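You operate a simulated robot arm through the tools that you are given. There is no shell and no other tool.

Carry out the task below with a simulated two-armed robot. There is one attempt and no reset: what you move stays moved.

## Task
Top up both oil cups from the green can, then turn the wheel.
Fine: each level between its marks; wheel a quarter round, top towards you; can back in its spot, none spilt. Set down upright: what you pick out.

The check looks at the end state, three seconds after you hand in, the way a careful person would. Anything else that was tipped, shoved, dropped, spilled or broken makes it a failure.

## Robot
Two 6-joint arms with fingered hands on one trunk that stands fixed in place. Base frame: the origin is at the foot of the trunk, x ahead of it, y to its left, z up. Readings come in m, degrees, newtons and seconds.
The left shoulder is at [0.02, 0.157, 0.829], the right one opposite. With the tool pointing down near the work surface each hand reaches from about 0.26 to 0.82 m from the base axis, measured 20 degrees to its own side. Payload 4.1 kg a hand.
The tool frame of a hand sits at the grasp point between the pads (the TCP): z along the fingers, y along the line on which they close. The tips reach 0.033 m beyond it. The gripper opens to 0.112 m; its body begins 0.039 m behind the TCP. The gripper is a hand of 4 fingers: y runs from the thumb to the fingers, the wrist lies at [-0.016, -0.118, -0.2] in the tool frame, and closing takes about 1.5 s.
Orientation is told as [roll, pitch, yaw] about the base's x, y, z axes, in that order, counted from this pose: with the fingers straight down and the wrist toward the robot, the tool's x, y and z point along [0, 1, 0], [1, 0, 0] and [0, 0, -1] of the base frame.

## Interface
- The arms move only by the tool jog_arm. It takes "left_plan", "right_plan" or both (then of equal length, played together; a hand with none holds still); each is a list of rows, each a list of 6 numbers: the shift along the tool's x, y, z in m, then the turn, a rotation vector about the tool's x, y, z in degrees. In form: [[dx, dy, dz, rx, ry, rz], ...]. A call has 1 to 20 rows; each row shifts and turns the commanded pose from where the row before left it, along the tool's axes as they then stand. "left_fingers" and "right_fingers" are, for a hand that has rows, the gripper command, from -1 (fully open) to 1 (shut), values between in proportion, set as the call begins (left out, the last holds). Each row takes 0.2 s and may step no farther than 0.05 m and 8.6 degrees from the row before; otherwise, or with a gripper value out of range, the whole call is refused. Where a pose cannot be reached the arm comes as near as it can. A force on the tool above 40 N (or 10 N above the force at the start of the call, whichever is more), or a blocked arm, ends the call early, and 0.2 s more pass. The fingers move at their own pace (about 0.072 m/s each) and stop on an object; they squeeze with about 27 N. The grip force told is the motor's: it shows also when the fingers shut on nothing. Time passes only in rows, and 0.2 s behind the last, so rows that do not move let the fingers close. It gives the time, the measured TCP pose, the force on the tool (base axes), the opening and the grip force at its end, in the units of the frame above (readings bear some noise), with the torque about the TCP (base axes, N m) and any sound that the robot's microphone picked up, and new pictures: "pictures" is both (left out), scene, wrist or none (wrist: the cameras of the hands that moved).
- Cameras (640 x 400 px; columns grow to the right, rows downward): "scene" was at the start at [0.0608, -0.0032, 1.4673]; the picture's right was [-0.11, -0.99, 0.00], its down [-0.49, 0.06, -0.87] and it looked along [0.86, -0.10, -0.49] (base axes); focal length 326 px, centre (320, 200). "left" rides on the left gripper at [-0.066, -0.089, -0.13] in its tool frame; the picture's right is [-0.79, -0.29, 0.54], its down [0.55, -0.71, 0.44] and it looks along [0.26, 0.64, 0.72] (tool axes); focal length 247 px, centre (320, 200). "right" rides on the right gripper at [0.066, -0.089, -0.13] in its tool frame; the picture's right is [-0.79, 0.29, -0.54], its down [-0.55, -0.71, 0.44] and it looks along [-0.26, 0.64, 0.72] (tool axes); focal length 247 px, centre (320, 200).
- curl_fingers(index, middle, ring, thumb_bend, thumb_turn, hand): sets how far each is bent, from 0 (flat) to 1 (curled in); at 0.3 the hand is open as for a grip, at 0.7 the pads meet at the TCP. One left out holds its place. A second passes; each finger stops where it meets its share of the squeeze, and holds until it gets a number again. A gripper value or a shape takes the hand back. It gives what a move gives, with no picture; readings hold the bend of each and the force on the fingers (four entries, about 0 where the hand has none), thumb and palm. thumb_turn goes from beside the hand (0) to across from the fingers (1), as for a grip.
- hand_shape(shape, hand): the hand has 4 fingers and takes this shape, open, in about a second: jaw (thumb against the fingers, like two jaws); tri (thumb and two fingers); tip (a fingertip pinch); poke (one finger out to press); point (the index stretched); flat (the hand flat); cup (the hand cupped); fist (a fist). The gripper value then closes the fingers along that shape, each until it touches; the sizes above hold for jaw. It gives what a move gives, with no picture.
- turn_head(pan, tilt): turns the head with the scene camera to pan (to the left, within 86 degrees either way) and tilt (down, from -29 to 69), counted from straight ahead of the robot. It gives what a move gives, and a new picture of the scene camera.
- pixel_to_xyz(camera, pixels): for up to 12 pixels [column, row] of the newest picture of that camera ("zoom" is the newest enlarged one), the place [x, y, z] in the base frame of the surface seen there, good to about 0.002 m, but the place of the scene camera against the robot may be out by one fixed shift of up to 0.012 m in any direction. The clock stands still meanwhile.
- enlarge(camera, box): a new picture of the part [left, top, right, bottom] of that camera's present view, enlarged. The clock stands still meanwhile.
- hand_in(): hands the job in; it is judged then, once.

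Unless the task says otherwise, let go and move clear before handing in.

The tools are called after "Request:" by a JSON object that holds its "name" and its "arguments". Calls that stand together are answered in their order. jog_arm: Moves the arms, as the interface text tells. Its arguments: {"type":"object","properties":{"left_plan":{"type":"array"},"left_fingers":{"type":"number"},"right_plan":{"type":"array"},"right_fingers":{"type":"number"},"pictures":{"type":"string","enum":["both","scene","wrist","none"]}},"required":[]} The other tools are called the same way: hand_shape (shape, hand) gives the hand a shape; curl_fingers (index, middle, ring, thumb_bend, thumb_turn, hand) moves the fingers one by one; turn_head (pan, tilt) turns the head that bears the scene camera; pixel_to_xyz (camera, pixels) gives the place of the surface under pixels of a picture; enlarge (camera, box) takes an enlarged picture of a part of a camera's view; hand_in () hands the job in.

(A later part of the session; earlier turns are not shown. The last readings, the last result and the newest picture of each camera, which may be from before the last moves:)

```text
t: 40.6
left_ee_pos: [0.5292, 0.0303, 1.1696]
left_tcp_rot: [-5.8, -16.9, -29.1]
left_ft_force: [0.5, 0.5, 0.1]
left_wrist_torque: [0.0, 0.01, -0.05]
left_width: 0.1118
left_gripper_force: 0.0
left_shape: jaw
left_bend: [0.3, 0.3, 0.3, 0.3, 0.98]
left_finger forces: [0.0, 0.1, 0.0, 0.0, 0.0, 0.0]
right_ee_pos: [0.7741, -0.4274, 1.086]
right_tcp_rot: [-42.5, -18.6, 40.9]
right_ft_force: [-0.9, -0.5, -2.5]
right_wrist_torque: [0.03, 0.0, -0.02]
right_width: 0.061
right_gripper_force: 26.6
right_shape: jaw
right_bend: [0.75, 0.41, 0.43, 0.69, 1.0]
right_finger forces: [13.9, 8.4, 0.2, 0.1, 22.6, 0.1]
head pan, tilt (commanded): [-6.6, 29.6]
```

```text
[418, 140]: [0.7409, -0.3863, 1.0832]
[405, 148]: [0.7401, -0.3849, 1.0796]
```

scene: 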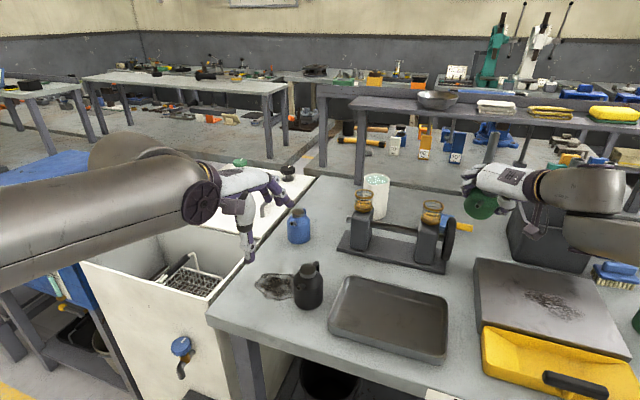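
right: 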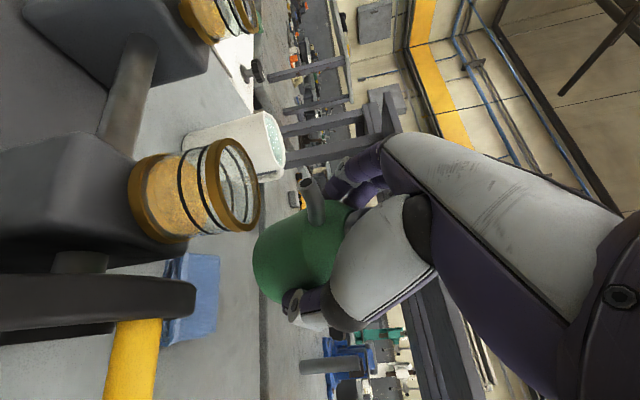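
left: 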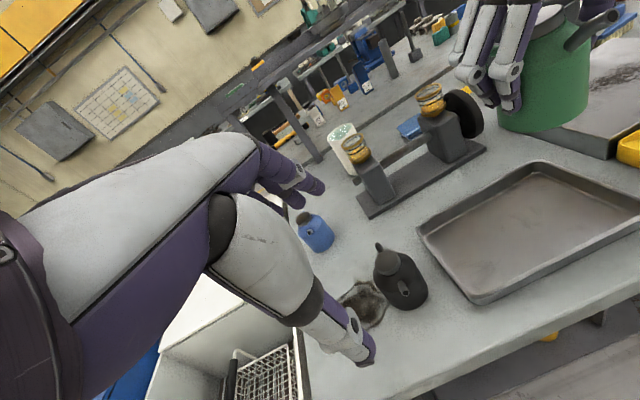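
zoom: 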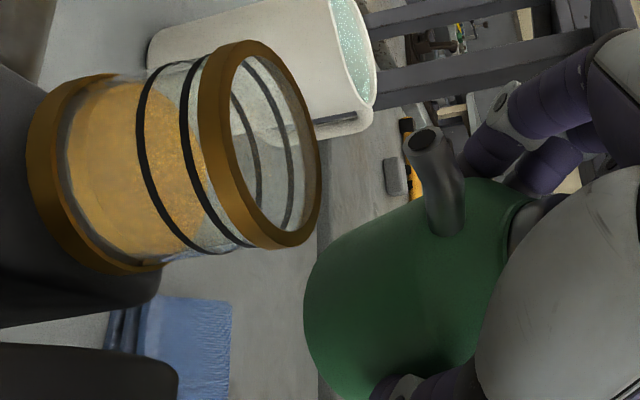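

The mouth is at (0.7405, −0.3855, 1.082), centred over the opening, and no oil has flowed yet at a can tilt of about 32°. I'll lower it 15 mm to just above the rim and tilt another 4°.

Request:
{"name": "jog_arm", "arguments": {"right_plan": [[0.0096, -0.0048, 0.0105, 0, 0, 0], [-0.0023, 0, -0.0033, 0, -4, 0]], "pictures": "wrist"}}

Request:
{"name": "enlarge", "arguments": {"camera": "right", "box": [160, 120, 360, 300]}}

Request:
{"name": "enlarge", "arguments": {"camera": "left", "box": [390, 40, 490, 140]}}

```text
t: 41.2
left_ee_pos: [0.5305, 0.0295, 1.1701]
left_tcp_rot: [-5.9, -16.9, -29.1]
left_ft_force: [-0.8, 0.0, -0.7]
left_wrist_torque: [-0.03, -0.01, 0.0]
left_width: 0.1115
left_gripper_force: 0.0
left_shape: jaw
left_bend: [0.3, 0.3, 0.3, 0.3, 0.98]
left_finger forces: [0.0, 0.0, 0.0, 0.1, 0.1, 0.0]
right_ee_pos: [0.7766, -0.4274, 1.0773]
right_tcp_rot: [-44.7, -19.4, 41.5]
right_ft_force: [-0.6, -0.1, -2.7]
right_wrist_torque: [0.0, 0.07, -0.03]
right_width: 0.061
right_gripper_force: 26.8
right_shape: jaw
right_bend: [0.75, 0.41, 0.43, 0.69, 1.0]
right_finger forces: [13.9, 8.4, 0.2, 0.0, 22.6, 0.0]
right hand out of reach, approached as far as the arm can: row 2
head pan, tilt (commanded): [-6.6, 29.6]
```

right: 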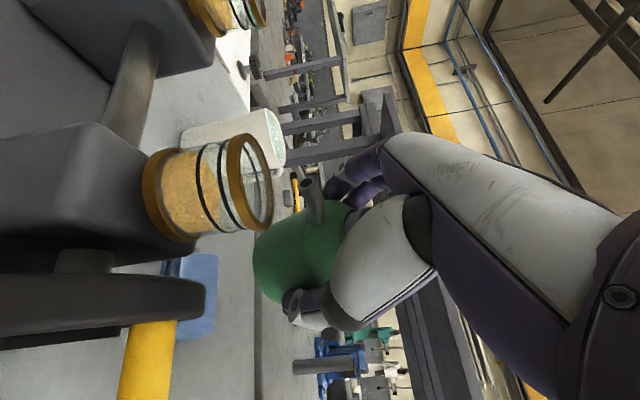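

```text
2.22 times, centred on (260, 210) of right
```

zoom: 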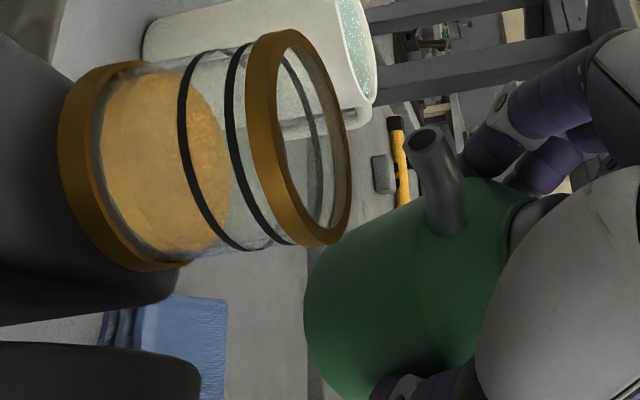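

```text
4.00 times, centred on (440, 90) of left
```

zoom: 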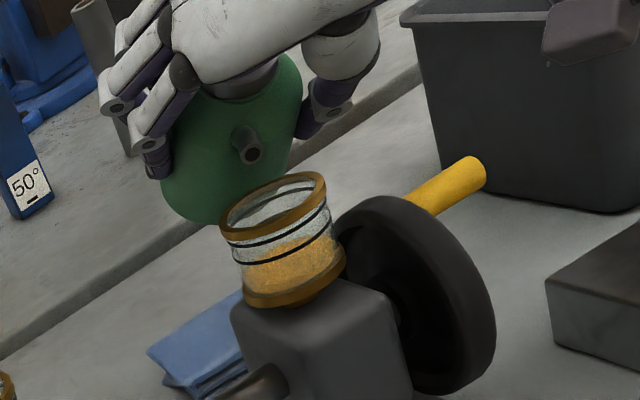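

The wrist limit stopped the tilt at [−44.7, −19.4, 41.5]; the mouth is still over the cup and the oil level is unchanged. The side roll seems to cause it, so I'll unroll by 10° about the spout axis with the mouth held in place.

Request:
{"name": "jog_arm", "arguments": {"right_plan": [[0, 0.0007, 0, 3.55, 0, -3.5], [0, 0.0007, 0, 3.55, 0, -3.5]], "pictures": "wrist"}}

Request:
{"name": "enlarge", "arguments": {"camera": "right", "box": [160, 120, 360, 300]}}

Request:
{"name": "pixel_to_xyz", "arguments": {"camera": "zoom", "pixels": [[418, 140], [405, 148]]}}

```text
t: 41.8
left_ee_pos: [0.5305, 0.0313, 1.1699]
left_tcp_rot: [-5.9, -16.8, -29.1]
left_ft_force: [0.3, 0.0, 0.1]
left_wrist_torque: [0.0, 0.03, 0.02]
left_width: 0.1119
left_gripper_force: 0.0
left_shape: jaw
left_bend: [0.3, 0.3, 0.3, 0.3, 0.98]
left_finger forces: [0.1, 0.0, 0.0, 0.0, 0.1, 0.0]
right_ee_pos: [0.7784, -0.4254, 1.0801]
right_tcp_rot: [-46.5, -8.8, 40.7]
right_ft_force: [0.7, -0.5, -3.2]
right_wrist_torque: [0.04, 0.06, 0.0]
right_width: 0.0607
right_gripper_force: 27.0
right_shape: jaw
right_bend: [0.75, 0.41, 0.43, 0.69, 1.0]
right_finger forces: [14.1, 8.4, 0.2, 0.0, 22.5, 0.1]
right hand out of reach, approached as far as the arm can: row 1
head pan, tilt (commanded): [-6.6, 29.6]
```

right: 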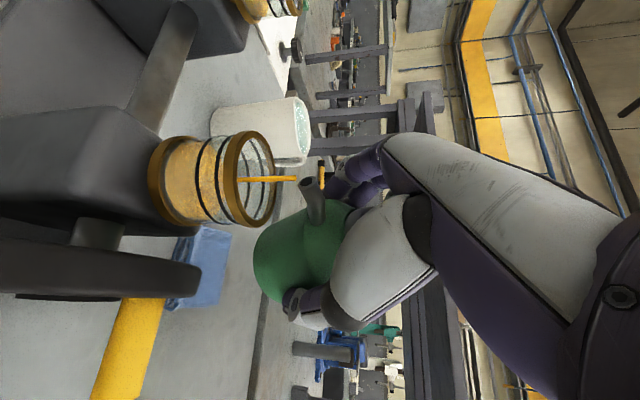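

```text
2.22 times, centred on (260, 210) of right
```

zoom: 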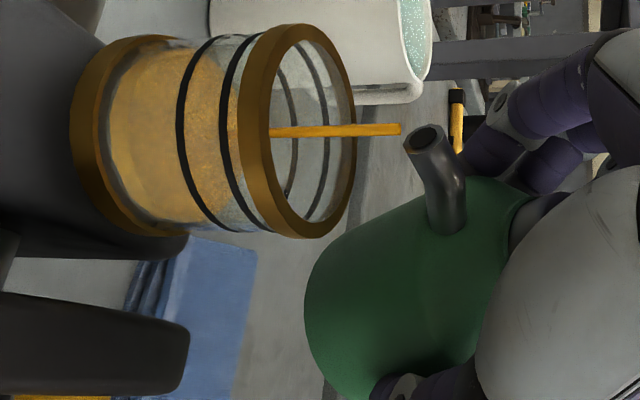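

```text
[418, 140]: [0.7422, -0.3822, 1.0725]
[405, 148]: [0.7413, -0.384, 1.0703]
```

Oil is now running: a thin stream at zoom (335,130) falls from the mouth inside the rim. I'll check from the left camera that it lands centrally and see the level.

Request:
{"name": "enlarge", "arguments": {"camera": "left", "box": [408, 65, 478, 125]}}

Request:
{"name": "enlarge", "arguments": {"camera": "right", "box": [170, 120, 300, 240]}}

Request:
{"name": "pixel_to_xyz", "arguments": {"camera": "right", "pixels": [[290, 178], [283, 179], [275, 179]]}}

```text
6.67 times, centred on (443, 95) of left
```

zoom: 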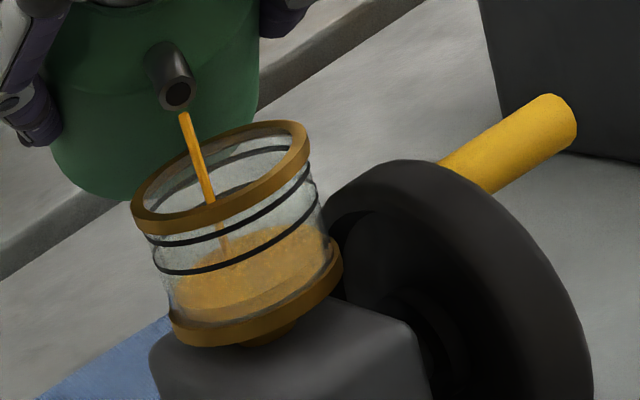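

```text
3.33 times, centred on (235, 180) of right
```

zoom: 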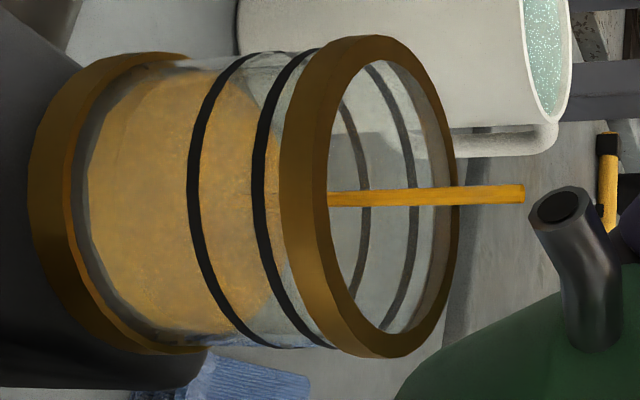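

```text
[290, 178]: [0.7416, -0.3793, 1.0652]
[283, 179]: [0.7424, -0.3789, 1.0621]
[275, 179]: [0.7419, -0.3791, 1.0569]
```

The stream lands at about (0.742, −0.379), within 5 mm of cup 2's centre. I'll hold still for a moment and watch how fast the level rises.

Request:
{"name": "jog_arm", "arguments": {"right_plan": [[0, 0, 0, 0, 0, 0], [0, 0, 0, 0, 0, 0], [0, 0, 0, 0, 0, 0]], "pictures": "none"}}

Request:
{"name": "enlarge", "arguments": {"camera": "left", "box": [408, 65, 478, 125]}}

Request:
{"name": "enlarge", "arguments": {"camera": "right", "box": [170, 120, 300, 240]}}

```text
t: 42.6
left_ee_pos: [0.5303, 0.0312, 1.1695]
left_tcp_rot: [-5.9, -16.9, -29.1]
left_ft_force: [-0.1, -0.4, 0.3]
left_wrist_torque: [0.03, 0.03, 0.03]
left_width: 0.1116
left_gripper_force: 0.0
left_shape: jaw
left_bend: [0.3, 0.3, 0.3, 0.3, 0.98]
left_finger forces: [0.0, 0.1, 0.0, 0.1, 0.0, 0.0]
right_ee_pos: [0.7772, -0.4248, 1.0814]
right_tcp_rot: [-46.4, -8.8, 40.7]
right_ft_force: [0.7, -0.8, -3.0]
right_wrist_torque: [0.05, 0.08, 0.0]
right_width: 0.0608
right_gripper_force: 27.3
right_shape: jaw
right_bend: [0.75, 0.41, 0.43, 0.69, 1.0]
right_finger forces: [14.3, 8.5, 0.2, 0.1, 22.4, 0.1]
head pan, tilt (commanded): [-6.6, 29.6]
```

```text
6.67 times, centred on (443, 95) of left
```

zoom: 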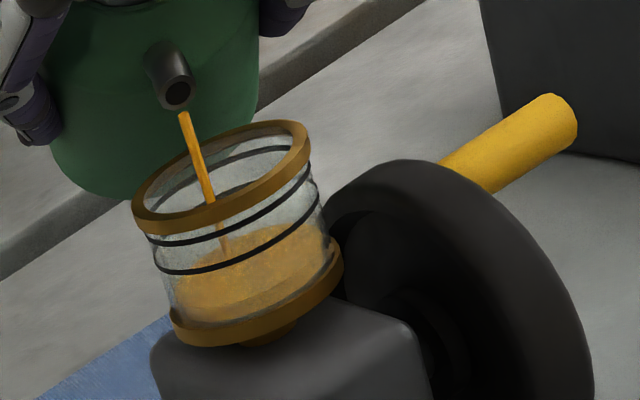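

```text
3.33 times, centred on (235, 180) of right
```

zoom: 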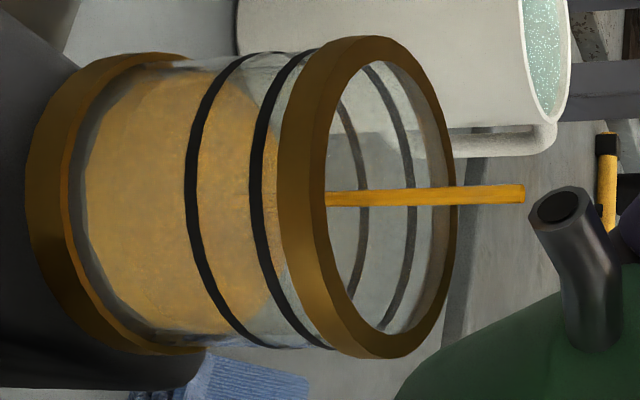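

The level barely changed in 0.8 s, so the flow is slow. I'll hold for another 1.6 s and compare.

Request:
{"name": "jog_arm", "arguments": {"right_plan": [[0, 0, 0, 0, 0, 0], [0, 0, 0, 0, 0, 0], [0, 0, 0, 0, 0, 0], [0, 0, 0, 0, 0, 0], [0, 0, 0, 0, 0, 0], [0, 0, 0, 0, 0, 0], [0, 0, 0, 0, 0, 0]], "pictures": "none"}}

Request:
{"name": "enlarge", "arguments": {"camera": "left", "box": [418, 75, 458, 115]}}

Request:
{"name": "enlarge", "arguments": {"camera": "right", "box": [170, 120, 300, 240]}}

```text
t: 44.2
left_ee_pos: [0.5301, 0.0307, 1.1699]
left_tcp_rot: [-5.9, -16.9, -29.1]
left_ft_force: [-0.5, 1.1, -0.5]
left_wrist_torque: [0.0, -0.01, -0.02]
left_width: 0.1121
left_gripper_force: 0.1
left_shape: jaw
left_bend: [0.3, 0.3, 0.3, 0.3, 0.98]
left_finger forces: [0.0, 0.1, 0.0, 0.1, 0.0, 0.1]
right_ee_pos: [0.7768, -0.4245, 1.0795]
right_tcp_rot: [-46.5, -8.8, 40.6]
right_ft_force: [-0.2, 0.6, -3.2]
right_wrist_torque: [0.07, 0.07, 0.0]
right_width: 0.0606
right_gripper_force: 27.2
right_shape: jaw
right_bend: [0.75, 0.41, 0.43, 0.69, 1.0]
right_finger forces: [14.2, 8.4, 0.2, 0.0, 22.4, 0.0]
head pan, tilt (commanded): [-6.6, 29.6]
```

```text
10.00 times, centred on (438, 95) of left
```

zoom: 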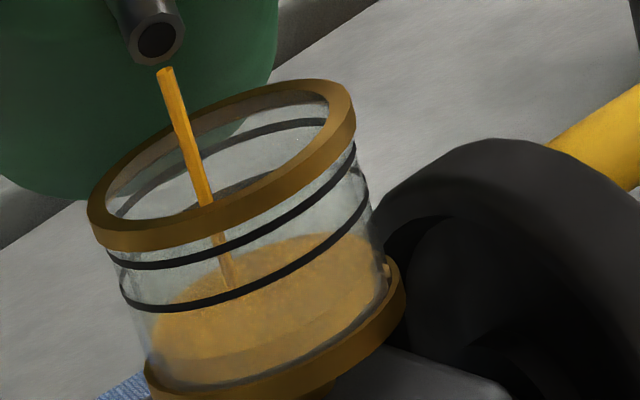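

```text
3.33 times, centred on (235, 180) of right
```

zoom: 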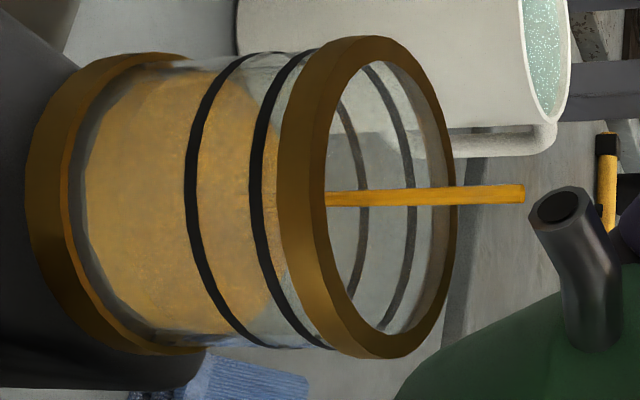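

The rise is slow, so I'll hold for about 3 s and compare with the same crop.

Request:
{"name": "jog_arm", "arguments": {"right_plan": [[0, 0, 0, 0, 0, 0], [0, 0, 0, 0, 0, 0], [0, 0, 0, 0, 0, 0], [0, 0, 0, 0, 0, 0], [0, 0, 0, 0, 0, 0], [0, 0, 0, 0, 0, 0], [0, 0, 0, 0, 0, 0], [0, 0, 0, 0, 0, 0], [0, 0, 0, 0, 0, 0], [0, 0, 0, 0, 0, 0], [0, 0, 0, 0, 0, 0], [0, 0, 0, 0, 0, 0], [0, 0, 0, 0, 0, 0], [0, 0, 0, 0, 0, 0]], "pictures": "none"}}

Request:
{"name": "enlarge", "arguments": {"camera": "left", "box": [418, 75, 458, 115]}}

Request:
{"name": "enlarge", "arguments": {"camera": "right", "box": [170, 120, 300, 240]}}

```text
t: 47.2
left_ee_pos: [0.5304, 0.0304, 1.17]
left_tcp_rot: [-5.9, -17.0, -29.1]
left_ft_force: [-0.1, -0.1, -0.7]
left_wrist_torque: [0.0, 0.03, 0.03]
left_width: 0.1119
left_gripper_force: 0.1
left_shape: jaw
left_bend: [0.3, 0.3, 0.3, 0.3, 0.98]
left_finger forces: [0.1, 0.1, 0.1, 0.0, 0.0, 0.0]
right_ee_pos: [0.7768, -0.4241, 1.0801]
right_tcp_rot: [-46.5, -8.7, 40.6]
right_ft_force: [-0.1, 0.0, -3.1]
right_wrist_torque: [0.06, 0.04, -0.01]
right_width: 0.0607
right_gripper_force: 26.8
right_shape: jaw
right_bend: [0.75, 0.41, 0.43, 0.69, 1.0]
right_finger forces: [14.2, 8.5, 0.1, 0.0, 22.5, 0.1]
head pan, tilt (commanded): [-6.6, 29.6]
```

```text
10.00 times, centred on (438, 95) of left
```

zoom: 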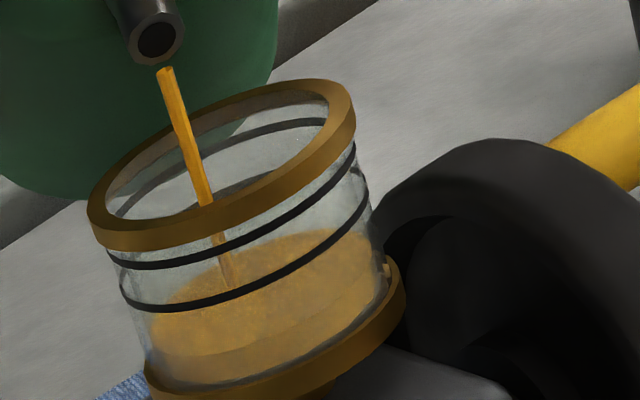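

```text
3.33 times, centred on (235, 180) of right
```

zoom: 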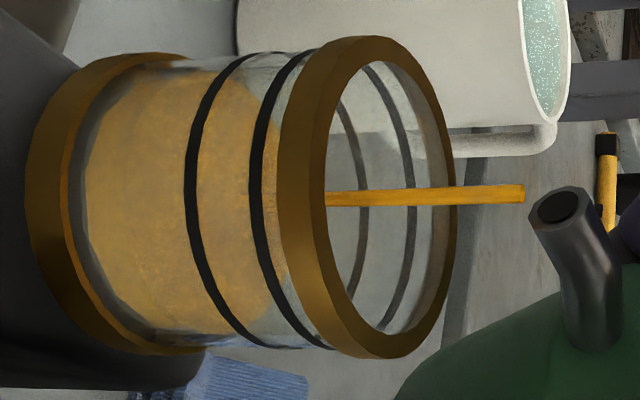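

In the left crop the surface rose only a few px over 3 s, against a mark spacing of about 40 px. I'll tilt another 2.5° about the mouth to speed it up slightly and check the stream stays put.

Request:
{"name": "jog_arm", "arguments": {"right_plan": [[-0.0014, 0, -0.002, 0, -2.5, 0], [0, 0, 0, 0, 0, 0]], "pictures": "none"}}

Request:
{"name": "enlarge", "arguments": {"camera": "left", "box": [418, 75, 458, 115]}}

Request:
{"name": "enlarge", "arguments": {"camera": "right", "box": [170, 120, 300, 240]}}

```text
t: 47.8
left_ee_pos: [0.5301, 0.0313, 1.1691]
left_tcp_rot: [-6.0, -16.9, -29.1]
left_ft_force: [1.1, 0.4, -0.4]
left_wrist_torque: [0.0, -0.01, 0.01]
left_width: 0.1119
left_gripper_force: 0.0
left_shape: jaw
left_bend: [0.3, 0.3, 0.3, 0.3, 0.98]
left_finger forces: [0.0, 0.0, 0.0, 0.0, 0.1, 0.1]
right_ee_pos: [0.7782, -0.4239, 1.0838]
right_tcp_rot: [-48.8, -8.7, 40.7]
right_ft_force: [0.4, -0.6, -2.6]
right_wrist_torque: [0.07, 0.06, 0.06]
right_width: 0.0607
right_gripper_force: 26.7
right_shape: jaw
right_bend: [0.75, 0.41, 0.43, 0.69, 1.0]
right_finger forces: [14.2, 8.4, 0.2, 0.1, 22.4, 0.0]
head pan, tilt (commanded): [-6.6, 29.6]
```

```text
10.00 times, centred on (438, 95) of left
```

zoom: 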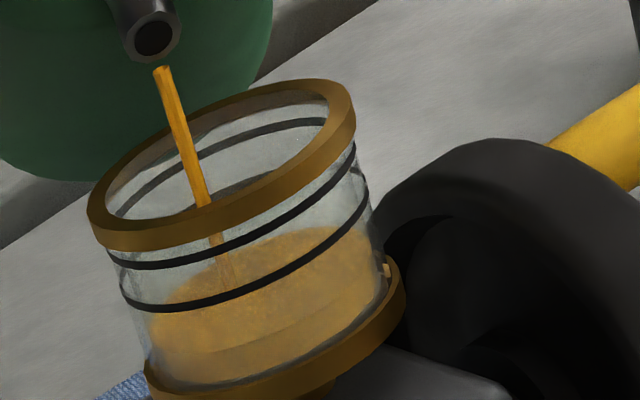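

```text
3.33 times, centred on (235, 180) of right
```

zoom: 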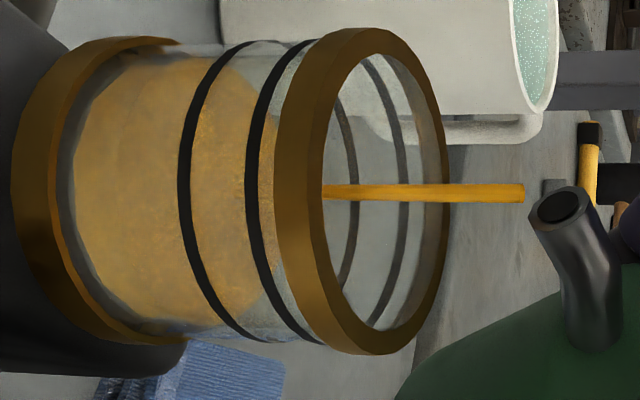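

The faint front edge of the oil surface now lies at about (215,352) in the left crop, with the lower mark at y≈305 and the upper at ≈262. I'll hold 2 s and compare.

Request:
{"name": "jog_arm", "arguments": {"right_plan": [[0, 0, 0, 0, 0, 0], [0, 0, 0, 0, 0, 0], [0, 0, 0, 0, 0, 0], [0, 0, 0, 0, 0, 0], [0, 0, 0, 0, 0, 0], [0, 0, 0, 0, 0, 0], [0, 0, 0, 0, 0, 0], [0, 0, 0, 0, 0, 0], [0, 0, 0, 0, 0, 0]], "pictures": "none"}}

Request:
{"name": "enlarge", "arguments": {"camera": "left", "box": [418, 75, 458, 115]}}

Request:
{"name": "enlarge", "arguments": {"camera": "right", "box": [170, 120, 300, 240]}}

```text
t: 49.8
left_ee_pos: [0.53, 0.0299, 1.17]
left_tcp_rot: [-6.0, -16.9, -29.0]
left_ft_force: [-0.5, -0.6, 0.3]
left_wrist_torque: [0.01, 0.0, 0.01]
left_width: 0.1119
left_gripper_force: 0.1
left_shape: jaw
left_bend: [0.3, 0.3, 0.3, 0.3, 0.98]
left_finger forces: [0.1, 0.1, 0.1, 0.0, 0.0, 0.0]
right_ee_pos: [0.7767, -0.4247, 1.0822]
right_tcp_rot: [-48.9, -8.7, 40.6]
right_ft_force: [0.8, 0.9, -2.4]
right_wrist_torque: [0.07, 0.1, 0.01]
right_width: 0.0607
right_gripper_force: 27.2
right_shape: jaw
right_bend: [0.75, 0.41, 0.43, 0.69, 1.0]
right_finger forces: [14.2, 8.5, 0.3, 0.0, 22.4, 0.1]
head pan, tilt (commanded): [-6.6, 29.6]
```

```text
10.00 times, centred on (438, 95) of left
```

zoom: 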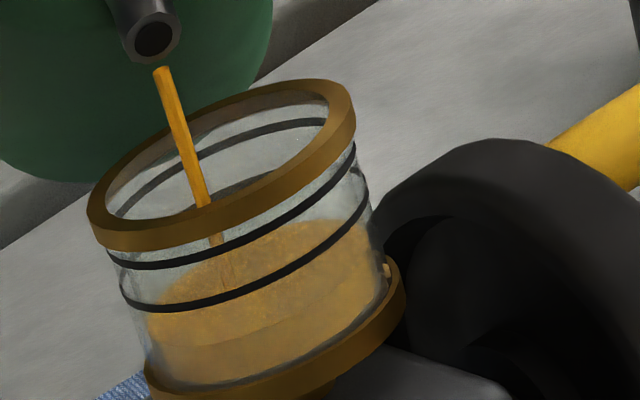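

```text
3.33 times, centred on (235, 180) of right
```

zoom: 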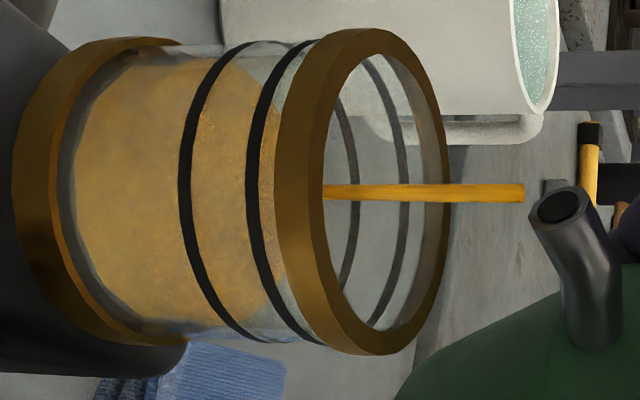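

The surface is rising about 4 px/s, with the front edge now at about (215,343). I'll hold for 4 s and check again.

Request:
{"name": "jog_arm", "arguments": {"right_plan": [[0, 0, 0, 0, 0, 0], [0, 0, 0, 0, 0, 0], [0, 0, 0, 0, 0, 0], [0, 0, 0, 0, 0, 0], [0, 0, 0, 0, 0, 0], [0, 0, 0, 0, 0, 0], [0, 0, 0, 0, 0, 0], [0, 0, 0, 0, 0, 0], [0, 0, 0, 0, 0, 0], [0, 0, 0, 0, 0, 0], [0, 0, 0, 0, 0, 0], [0, 0, 0, 0, 0, 0], [0, 0, 0, 0, 0, 0], [0, 0, 0, 0, 0, 0], [0, 0, 0, 0, 0, 0], [0, 0, 0, 0, 0, 0], [0, 0, 0, 0, 0, 0], [0, 0, 0, 0, 0, 0], [0, 0, 0, 0, 0, 0]], "pictures": "none"}}

Request:
{"name": "enlarge", "arguments": {"camera": "left", "box": [418, 75, 458, 115]}}

Request:
{"name": "enlarge", "arguments": {"camera": "right", "box": [170, 120, 300, 240]}}

```text
t: 53.8
left_ee_pos: [0.5302, 0.0286, 1.1696]
left_tcp_rot: [-5.8, -16.9, -29.1]
left_ft_force: [0.0, 0.1, -0.6]
left_wrist_torque: [0.01, -0.02, 0.0]
left_width: 0.1117
left_gripper_force: 0.1
left_shape: jaw
left_bend: [0.3, 0.3, 0.3, 0.3, 0.98]
left_finger forces: [0.0, 0.0, 0.0, 0.0, 0.0, 0.0]
right_ee_pos: [0.7783, -0.4244, 1.0833]
right_tcp_rot: [-48.8, -8.6, 40.6]
right_ft_force: [-0.6, -0.2, -3.0]
right_wrist_torque: [0.05, 0.06, 0.0]
right_width: 0.0607
right_gripper_force: 27.1
right_shape: jaw
right_bend: [0.75, 0.41, 0.43, 0.69, 1.0]
right_finger forces: [14.1, 8.4, 0.3, 0.1, 22.4, 0.1]
head pan, tilt (commanded): [-6.6, 29.6]
```

```text
10.00 times, centred on (438, 95) of left
```

zoom: 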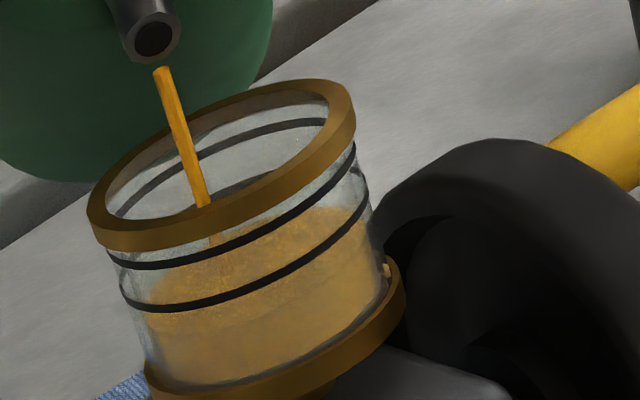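

```text
3.33 times, centred on (235, 180) of right
```

zoom: 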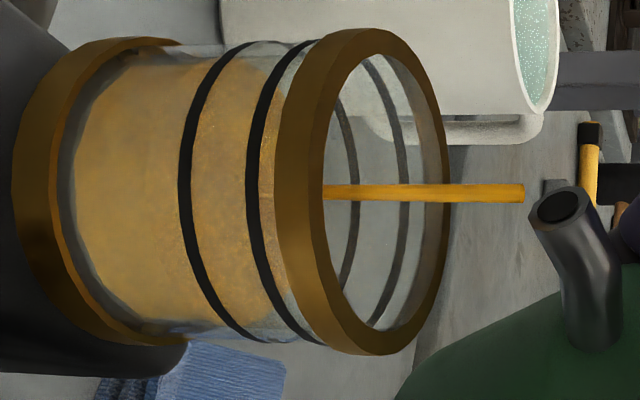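

The surface is climbing steadily. I'll look at higher zoom to place the front edge relative to the marks.

Request:
{"name": "enlarge", "arguments": {"camera": "left", "box": [426, 88, 450, 112]}}

```text
16.00 times, centred on (438, 100) of left
```

zoom: 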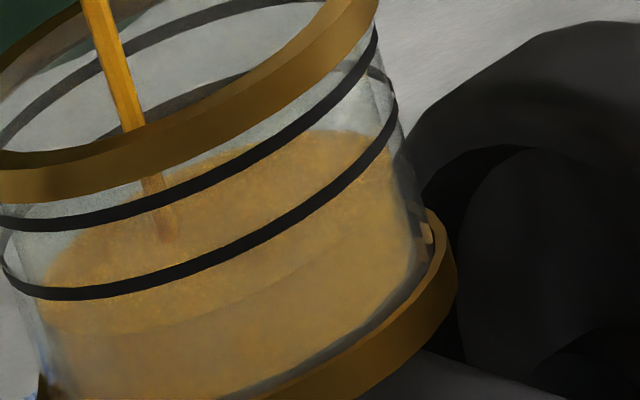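

At 16x the surface front edge runs about 45 px below the lower mark, with marks 75 px apart, so it needs roughly 1.1 spacings more (about 9 s). I'll hold 4 s and recheck.

Request:
{"name": "jog_arm", "arguments": {"right_plan": [[0, 0, 0, 0, 0, 0], [0, 0, 0, 0, 0, 0], [0, 0, 0, 0, 0, 0], [0, 0, 0, 0, 0, 0], [0, 0, 0, 0, 0, 0], [0, 0, 0, 0, 0, 0], [0, 0, 0, 0, 0, 0], [0, 0, 0, 0, 0, 0], [0, 0, 0, 0, 0, 0], [0, 0, 0, 0, 0, 0], [0, 0, 0, 0, 0, 0], [0, 0, 0, 0, 0, 0], [0, 0, 0, 0, 0, 0], [0, 0, 0, 0, 0, 0], [0, 0, 0, 0, 0, 0], [0, 0, 0, 0, 0, 0], [0, 0, 0, 0, 0, 0], [0, 0, 0, 0, 0, 0], [0, 0, 0, 0, 0, 0]], "pictures": "none"}}

Request:
{"name": "enlarge", "arguments": {"camera": "left", "box": [426, 88, 450, 112]}}

Request:
{"name": "enlarge", "arguments": {"camera": "right", "box": [170, 120, 300, 240]}}

```text
t: 57.8
left_ee_pos: [0.5291, 0.0298, 1.1702]
left_tcp_rot: [-5.8, -17.0, -29.2]
left_ft_force: [-0.5, 0.1, -0.1]
left_wrist_torque: [0.0, 0.0, -0.02]
left_width: 0.1119
left_gripper_force: 0.0
left_shape: jaw
left_bend: [0.3, 0.3, 0.3, 0.3, 0.98]
left_finger forces: [0.1, 0.1, 0.0, 0.0, 0.1, 0.0]
right_ee_pos: [0.7783, -0.4234, 1.084]
right_tcp_rot: [-48.8, -8.7, 40.7]
right_ft_force: [-0.2, 0.4, -3.3]
right_wrist_torque: [0.07, 0.04, 0.03]
right_width: 0.0607
right_gripper_force: 26.4
right_shape: jaw
right_bend: [0.75, 0.41, 0.43, 0.69, 1.0]
right_finger forces: [14.2, 8.4, 0.2, 0.1, 22.4, 0.0]
head pan, tilt (commanded): [-6.6, 29.6]
```

```text
16.00 times, centred on (438, 100) of left
```

zoom: 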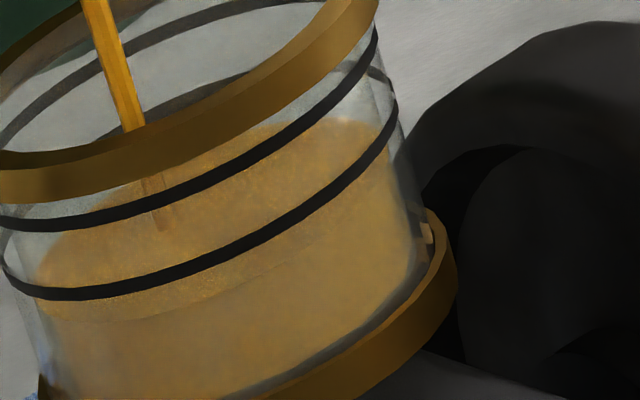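

```text
3.33 times, centred on (235, 180) of right
```

zoom: 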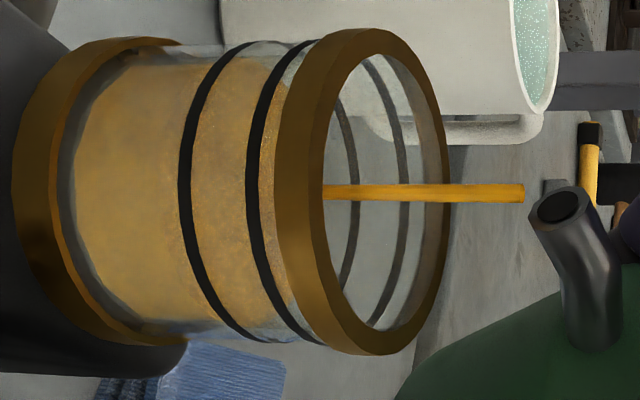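

The flow is slowing: the front edge is now about 33 px below the lower mark. I'll add 2.5° more tilt about the mouth and hold about 1.6 s.

Request:
{"name": "jog_arm", "arguments": {"right_plan": [[-0.0014, 0, -0.002, 0, -2.5, 0], [0, 0, 0, 0, 0, 0], [0, 0, 0, 0, 0, 0], [0, 0, 0, 0, 0, 0], [0, 0, 0, 0, 0, 0], [0, 0, 0, 0, 0, 0], [0, 0, 0, 0, 0, 0], [0, 0, 0, 0, 0, 0], [0, 0, 0, 0, 0, 0]], "pictures": "none"}}

Request:
{"name": "enlarge", "arguments": {"camera": "left", "box": [426, 88, 450, 112]}}

Request:
{"name": "enlarge", "arguments": {"camera": "right", "box": [170, 120, 300, 240]}}

```text
t: 59.8
left_ee_pos: [0.5299, 0.0311, 1.1691]
left_tcp_rot: [-6.0, -16.9, -29.1]
left_ft_force: [-0.1, 0.2, -0.8]
left_wrist_torque: [-0.02, 0.03, 0.01]
left_width: 0.1117
left_gripper_force: 0.0
left_shape: jaw
left_bend: [0.3, 0.3, 0.3, 0.3, 0.98]
left_finger forces: [0.1, 0.0, 0.0, 0.0, 0.0, 0.0]
right_ee_pos: [0.7763, -0.4231, 1.0851]
right_tcp_rot: [-51.4, -8.6, 40.6]
right_ft_force: [-0.4, 0.1, -2.5]
right_wrist_torque: [0.07, 0.04, 0.0]
right_width: 0.0609
right_gripper_force: 26.8
right_shape: jaw
right_bend: [0.75, 0.41, 0.43, 0.69, 1.0]
right_finger forces: [14.2, 8.4, 0.2, 0.0, 22.4, 0.1]
head pan, tilt (commanded): [-6.6, 29.6]
```

```text
16.00 times, centred on (438, 100) of left
```

zoom: 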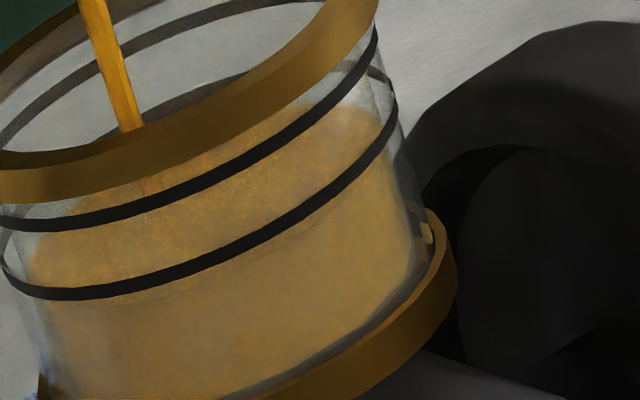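

```text
3.33 times, centred on (235, 180) of right
```

zoom: 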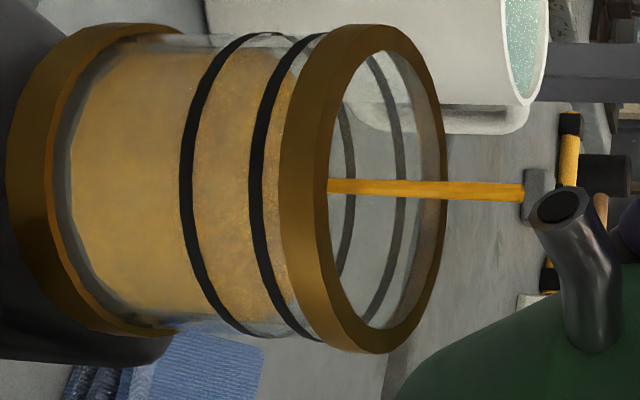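

The front edge is now just under the lower mark (about 15 px below at 16x) and rising around 8 px/s. I'll hold 3 s.

Request:
{"name": "jog_arm", "arguments": {"right_plan": [[0, 0, 0, 0, 0, 0], [0, 0, 0, 0, 0, 0], [0, 0, 0, 0, 0, 0], [0, 0, 0, 0, 0, 0], [0, 0, 0, 0, 0, 0], [0, 0, 0, 0, 0, 0], [0, 0, 0, 0, 0, 0], [0, 0, 0, 0, 0, 0], [0, 0, 0, 0, 0, 0], [0, 0, 0, 0, 0, 0], [0, 0, 0, 0, 0, 0], [0, 0, 0, 0, 0, 0], [0, 0, 0, 0, 0, 0], [0, 0, 0, 0, 0, 0]], "pictures": "none"}}

Request:
{"name": "enlarge", "arguments": {"camera": "left", "box": [426, 88, 450, 112]}}

Request:
{"name": "enlarge", "arguments": {"camera": "right", "box": [170, 120, 300, 240]}}

```text
t: 62.8
left_ee_pos: [0.5293, 0.0305, 1.17]
left_tcp_rot: [-5.8, -16.9, -29.1]
left_ft_force: [-0.2, 0.4, -0.7]
left_wrist_torque: [-0.04, 0.01, -0.02]
left_width: 0.1117
left_gripper_force: 0.0
left_shape: jaw
left_bend: [0.3, 0.3, 0.3, 0.3, 0.98]
left_finger forces: [0.0, 0.1, 0.0, 0.0, 0.0, 0.0]
right_ee_pos: [0.7773, -0.4245, 1.0847]
right_tcp_rot: [-51.5, -8.7, 40.6]
right_ft_force: [0.5, 0.0, -2.6]
right_wrist_torque: [0.0, 0.09, 0.02]
right_width: 0.0606
right_gripper_force: 27.2
right_shape: jaw
right_bend: [0.75, 0.41, 0.43, 0.69, 1.0]
right_finger forces: [14.0, 8.4, 0.1, 0.1, 22.4, 0.0]
head pan, tilt (commanded): [-6.6, 29.6]
```

```text
16.00 times, centred on (438, 100) of left
```

zoom: 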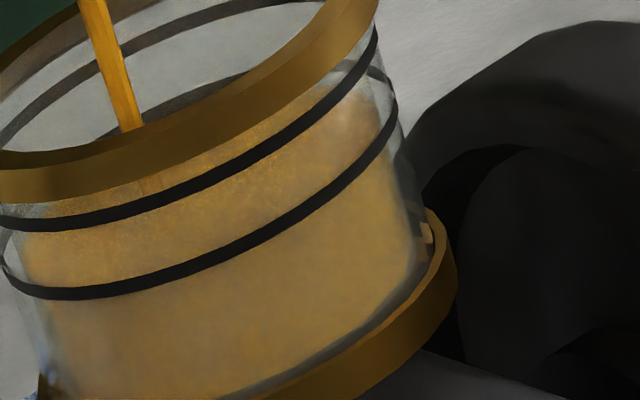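

```text
3.33 times, centred on (235, 180) of right
```

zoom: 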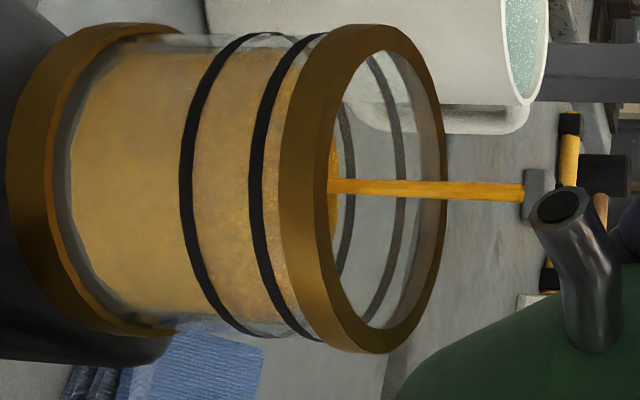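

The front edge has now reached the lower mark in both views. I'll hold 2.4 s more to move it into the band.

Request:
{"name": "jog_arm", "arguments": {"right_plan": [[0, 0, 0, 0, 0, 0], [0, 0, 0, 0, 0, 0], [0, 0, 0, 0, 0, 0], [0, 0, 0, 0, 0, 0], [0, 0, 0, 0, 0, 0], [0, 0, 0, 0, 0, 0], [0, 0, 0, 0, 0, 0], [0, 0, 0, 0, 0, 0], [0, 0, 0, 0, 0, 0], [0, 0, 0, 0, 0, 0], [0, 0, 0, 0, 0, 0]], "pictures": "none"}}

Request:
{"name": "enlarge", "arguments": {"camera": "left", "box": [426, 88, 450, 112]}}

Request:
{"name": "enlarge", "arguments": {"camera": "right", "box": [190, 140, 270, 220]}}

```text
t: 65.2
left_ee_pos: [0.53, 0.0301, 1.1695]
left_tcp_rot: [-5.9, -16.9, -29.1]
left_ft_force: [-0.1, -0.6, -1.2]
left_wrist_torque: [0.02, 0.01, 0.0]
left_width: 0.1118
left_gripper_force: 0.1
left_shape: jaw
left_bend: [0.3, 0.3, 0.3, 0.3, 0.98]
left_finger forces: [0.0, 0.1, 0.0, 0.0, 0.0, 0.0]
right_ee_pos: [0.7778, -0.4242, 1.0855]
right_tcp_rot: [-51.4, -8.7, 40.6]
right_ft_force: [0.7, -0.4, -3.2]
right_wrist_torque: [0.02, 0.07, 0.0]
right_width: 0.0609
right_gripper_force: 26.6
right_shape: jaw
right_bend: [0.75, 0.41, 0.43, 0.69, 1.0]
right_finger forces: [14.1, 8.4, 0.1, 0.1, 22.3, 0.0]
head pan, tilt (commanded): [-6.6, 29.6]
```

```text
16.00 times, centred on (438, 100) of left
```

zoom: 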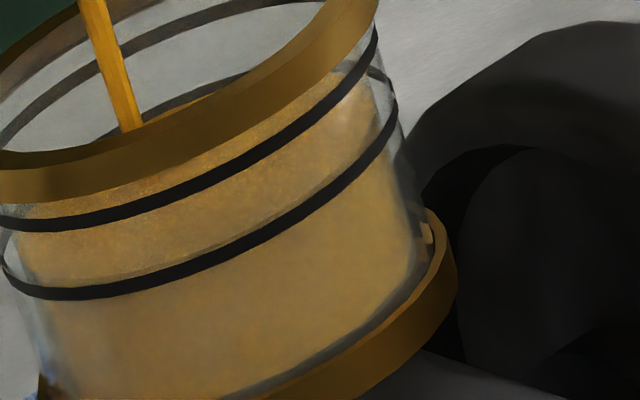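

```text
5.00 times, centred on (230, 180) of right
```

zoom: 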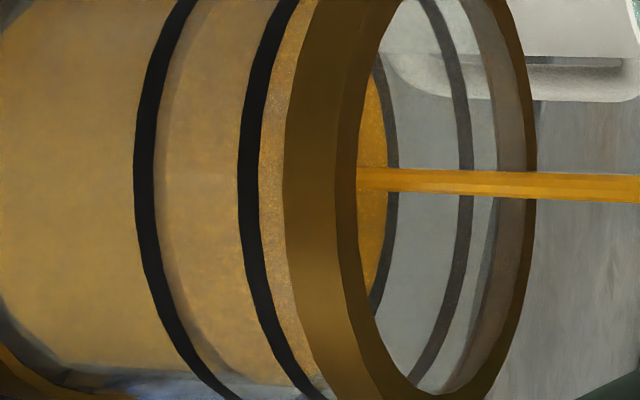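

The front edge now sits about 0.2 of a spacing above the lower mark (right crop x≈162 against the mark at 145 and upper mark at 250). I'll hold 3.2 s more to get near mid-band.

Request:
{"name": "jog_arm", "arguments": {"right_plan": [[0, 0, 0, 0, 0, 0], [0, 0, 0, 0, 0, 0], [0, 0, 0, 0, 0, 0], [0, 0, 0, 0, 0, 0], [0, 0, 0, 0, 0, 0], [0, 0, 0, 0, 0, 0], [0, 0, 0, 0, 0, 0], [0, 0, 0, 0, 0, 0], [0, 0, 0, 0, 0, 0], [0, 0, 0, 0, 0, 0], [0, 0, 0, 0, 0, 0], [0, 0, 0, 0, 0, 0], [0, 0, 0, 0, 0, 0], [0, 0, 0, 0, 0, 0], [0, 0, 0, 0, 0, 0]], "pictures": "none"}}

Request:
{"name": "enlarge", "arguments": {"camera": "left", "box": [426, 88, 450, 112]}}

Request:
{"name": "enlarge", "arguments": {"camera": "right", "box": [190, 140, 270, 220]}}

```text
t: 68.4
left_ee_pos: [0.5298, 0.0299, 1.1692]
left_tcp_rot: [-5.9, -16.9, -29.1]
left_ft_force: [0.1, -0.6, -0.6]
left_wrist_torque: [0.02, -0.01, -0.01]
left_width: 0.1119
left_gripper_force: 0.1
left_shape: jaw
left_bend: [0.3, 0.3, 0.3, 0.3, 0.98]
left_finger forces: [0.0, 0.0, 0.0, 0.0, 0.0, 0.0]
right_ee_pos: [0.778, -0.4234, 1.0841]
right_tcp_rot: [-51.5, -8.7, 40.6]
right_ft_force: [-0.2, 0.0, -3.0]
right_wrist_torque: [0.02, 0.1, 0.0]
right_width: 0.0607
right_gripper_force: 26.9
right_shape: jaw
right_bend: [0.75, 0.41, 0.43, 0.69, 1.0]
right_finger forces: [14.1, 8.5, 0.2, 0.1, 22.4, 0.0]
head pan, tilt (commanded): [-6.6, 29.6]
```

```text
16.00 times, centred on (438, 100) of left
```

zoom: 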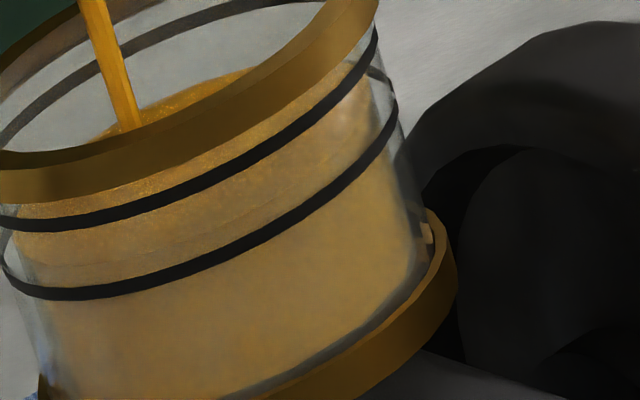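

```text
5.00 times, centred on (230, 180) of right
```

zoom: 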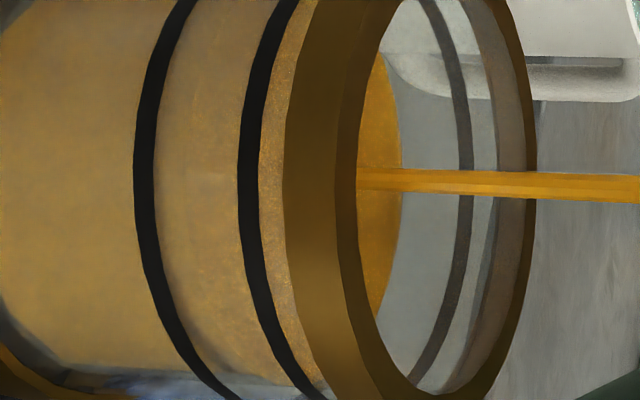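

Cup 2's level is now roughly 0.25–0.3 of the way up the band; on the far side the surface has passed the back lower mark (x≈402 vs 388). I'll hold 3.2 s more before stopping.

Request:
{"name": "jog_arm", "arguments": {"right_plan": [[0, 0, 0, 0, 0, 0], [0, 0, 0, 0, 0, 0], [0, 0, 0, 0, 0, 0], [0, 0, 0, 0, 0, 0], [0, 0, 0, 0, 0, 0], [0, 0, 0, 0, 0, 0], [0, 0, 0, 0, 0, 0], [0, 0, 0, 0, 0, 0], [0, 0, 0, 0, 0, 0], [0, 0, 0, 0, 0, 0], [0, 0, 0, 0, 0, 0], [0, 0, 0, 0, 0, 0], [0, 0, 0, 0, 0, 0], [0, 0, 0, 0, 0, 0], [0, 0, 0, 0, 0, 0]], "pictures": "none"}}

Request:
{"name": "enlarge", "arguments": {"camera": "left", "box": [426, 88, 450, 112]}}

Request:
{"name": "enlarge", "arguments": {"camera": "right", "box": [190, 140, 270, 220]}}

```text
t: 71.6
left_ee_pos: [0.5303, 0.0307, 1.1699]
left_tcp_rot: [-5.9, -16.8, -29.0]
left_ft_force: [0.7, 0.5, -0.3]
left_wrist_torque: [-0.03, 0.0, 0.0]
left_width: 0.1117
left_gripper_force: 0.1
left_shape: jaw
left_bend: [0.3, 0.3, 0.3, 0.3, 0.98]
left_finger forces: [0.1, 0.1, 0.0, 0.0, 0.0, 0.1]
right_ee_pos: [0.7766, -0.4243, 1.0852]
right_tcp_rot: [-51.4, -8.6, 40.6]
right_ft_force: [0.2, -0.6, -2.0]
right_wrist_torque: [0.02, 0.08, -0.02]
right_width: 0.0607
right_gripper_force: 26.6
right_shape: jaw
right_bend: [0.75, 0.41, 0.43, 0.69, 1.0]
right_finger forces: [14.1, 8.4, 0.2, 0.0, 22.4, 0.0]
head pan, tilt (commanded): [-6.6, 29.6]
```

```text
16.00 times, centred on (438, 100) of left
```

zoom: 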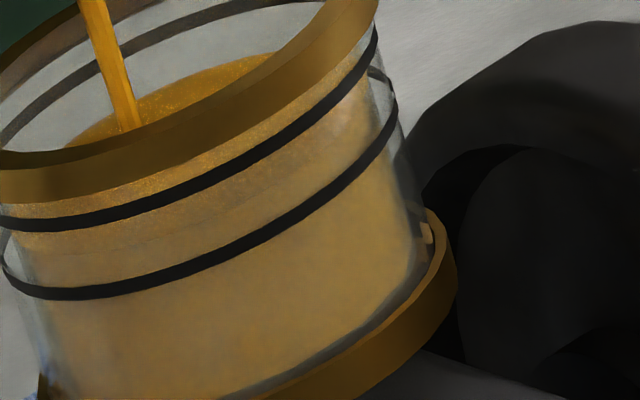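

```text
5.00 times, centred on (230, 180) of right
```

zoom: 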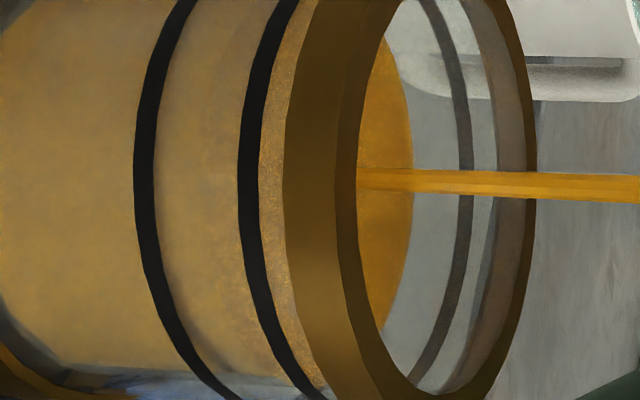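

I'll zoom in closer to judge the level precisely before deciding to stop.

Request:
{"name": "enlarge", "arguments": {"camera": "right", "box": [210, 150, 250, 190]}}

Request:
{"name": "enlarge", "arguments": {"camera": "right", "box": [250, 140, 300, 200]}}

```text
10.00 times, centred on (230, 170) of right
```

zoom: 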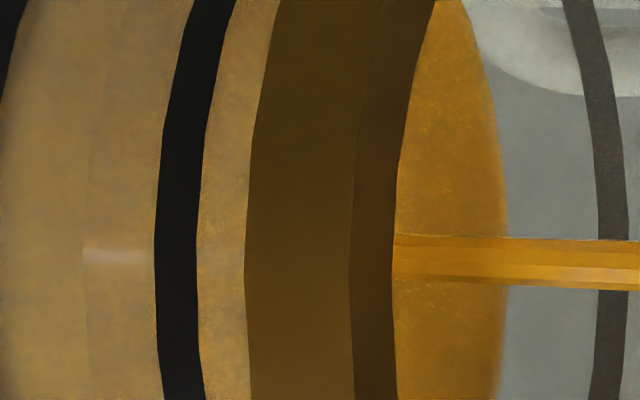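

```text
6.67 times, centred on (275, 170) of right
```

zoom: 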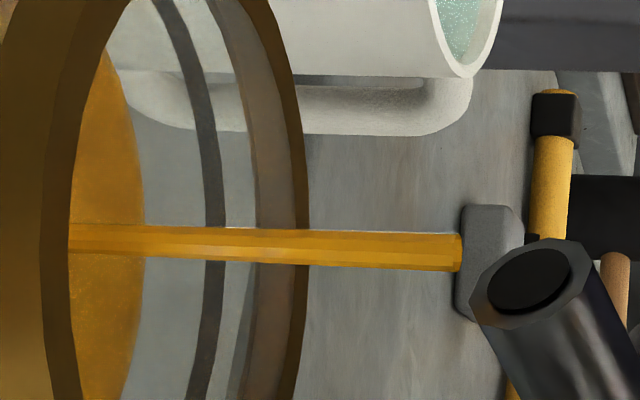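

Averaging the near wall (≈0.56) and far wall (≈0.33) to cancel the glass parallax, cup 2 is at about 0.45 of its band. I'll untilt 8° about the mouth to stop the stream.

Request:
{"name": "jog_arm", "arguments": {"right_plan": [[0.0052, 0, 0.0061, 0, 8, 0], [0, 0, 0, 0, 0, 0], [0, 0, 0, 0, 0, 0]], "pictures": "wrist"}}

Request:
{"name": "enlarge", "arguments": {"camera": "left", "box": [418, 75, 458, 115]}}

Request:
{"name": "enlarge", "arguments": {"camera": "right", "box": [170, 120, 300, 240]}}

```text
t: 72.4
left_ee_pos: [0.5301, 0.0296, 1.1693]
left_tcp_rot: [-5.9, -17.0, -29.0]
left_ft_force: [-0.2, -0.3, -0.6]
left_wrist_torque: [0.01, 0.03, -0.01]
left_width: 0.1118
left_gripper_force: 0.2
left_shape: jaw
left_bend: [0.3, 0.3, 0.3, 0.3, 0.98]
left_finger forces: [0.0, 0.1, 0.1, 0.0, 0.0, 0.0]
right_ee_pos: [0.7766, -0.425, 1.0761]
right_tcp_rot: [-43.4, -9.0, 40.9]
right_ft_force: [1.1, 0.0, -2.6]
right_wrist_torque: [-0.01, 0.06, 0.01]
right_width: 0.0607
right_gripper_force: 26.6
right_shape: jaw
right_bend: [0.75, 0.41, 0.43, 0.69, 1.0]
right_finger forces: [14.1, 8.3, 0.1, 0.0, 22.3, 0.0]
head pan, tilt (commanded): [-6.6, 29.6]
```

right: 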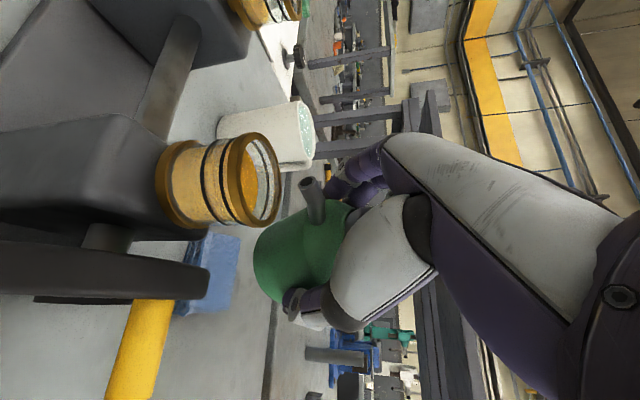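

```text
10.00 times, centred on (438, 95) of left
```

zoom: 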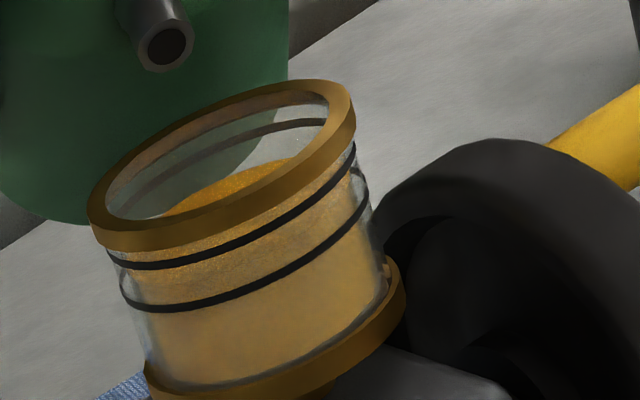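

```text
3.33 times, centred on (235, 180) of right
```

zoom: 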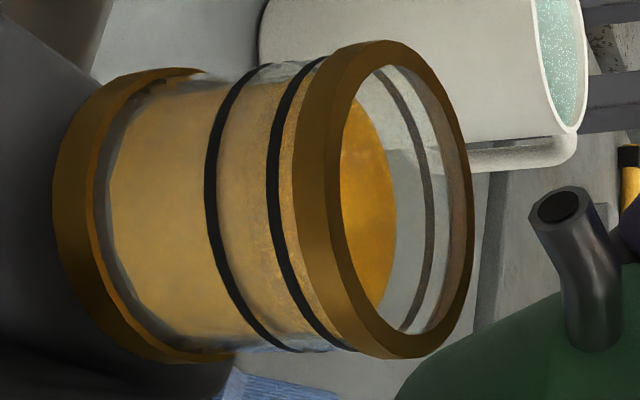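

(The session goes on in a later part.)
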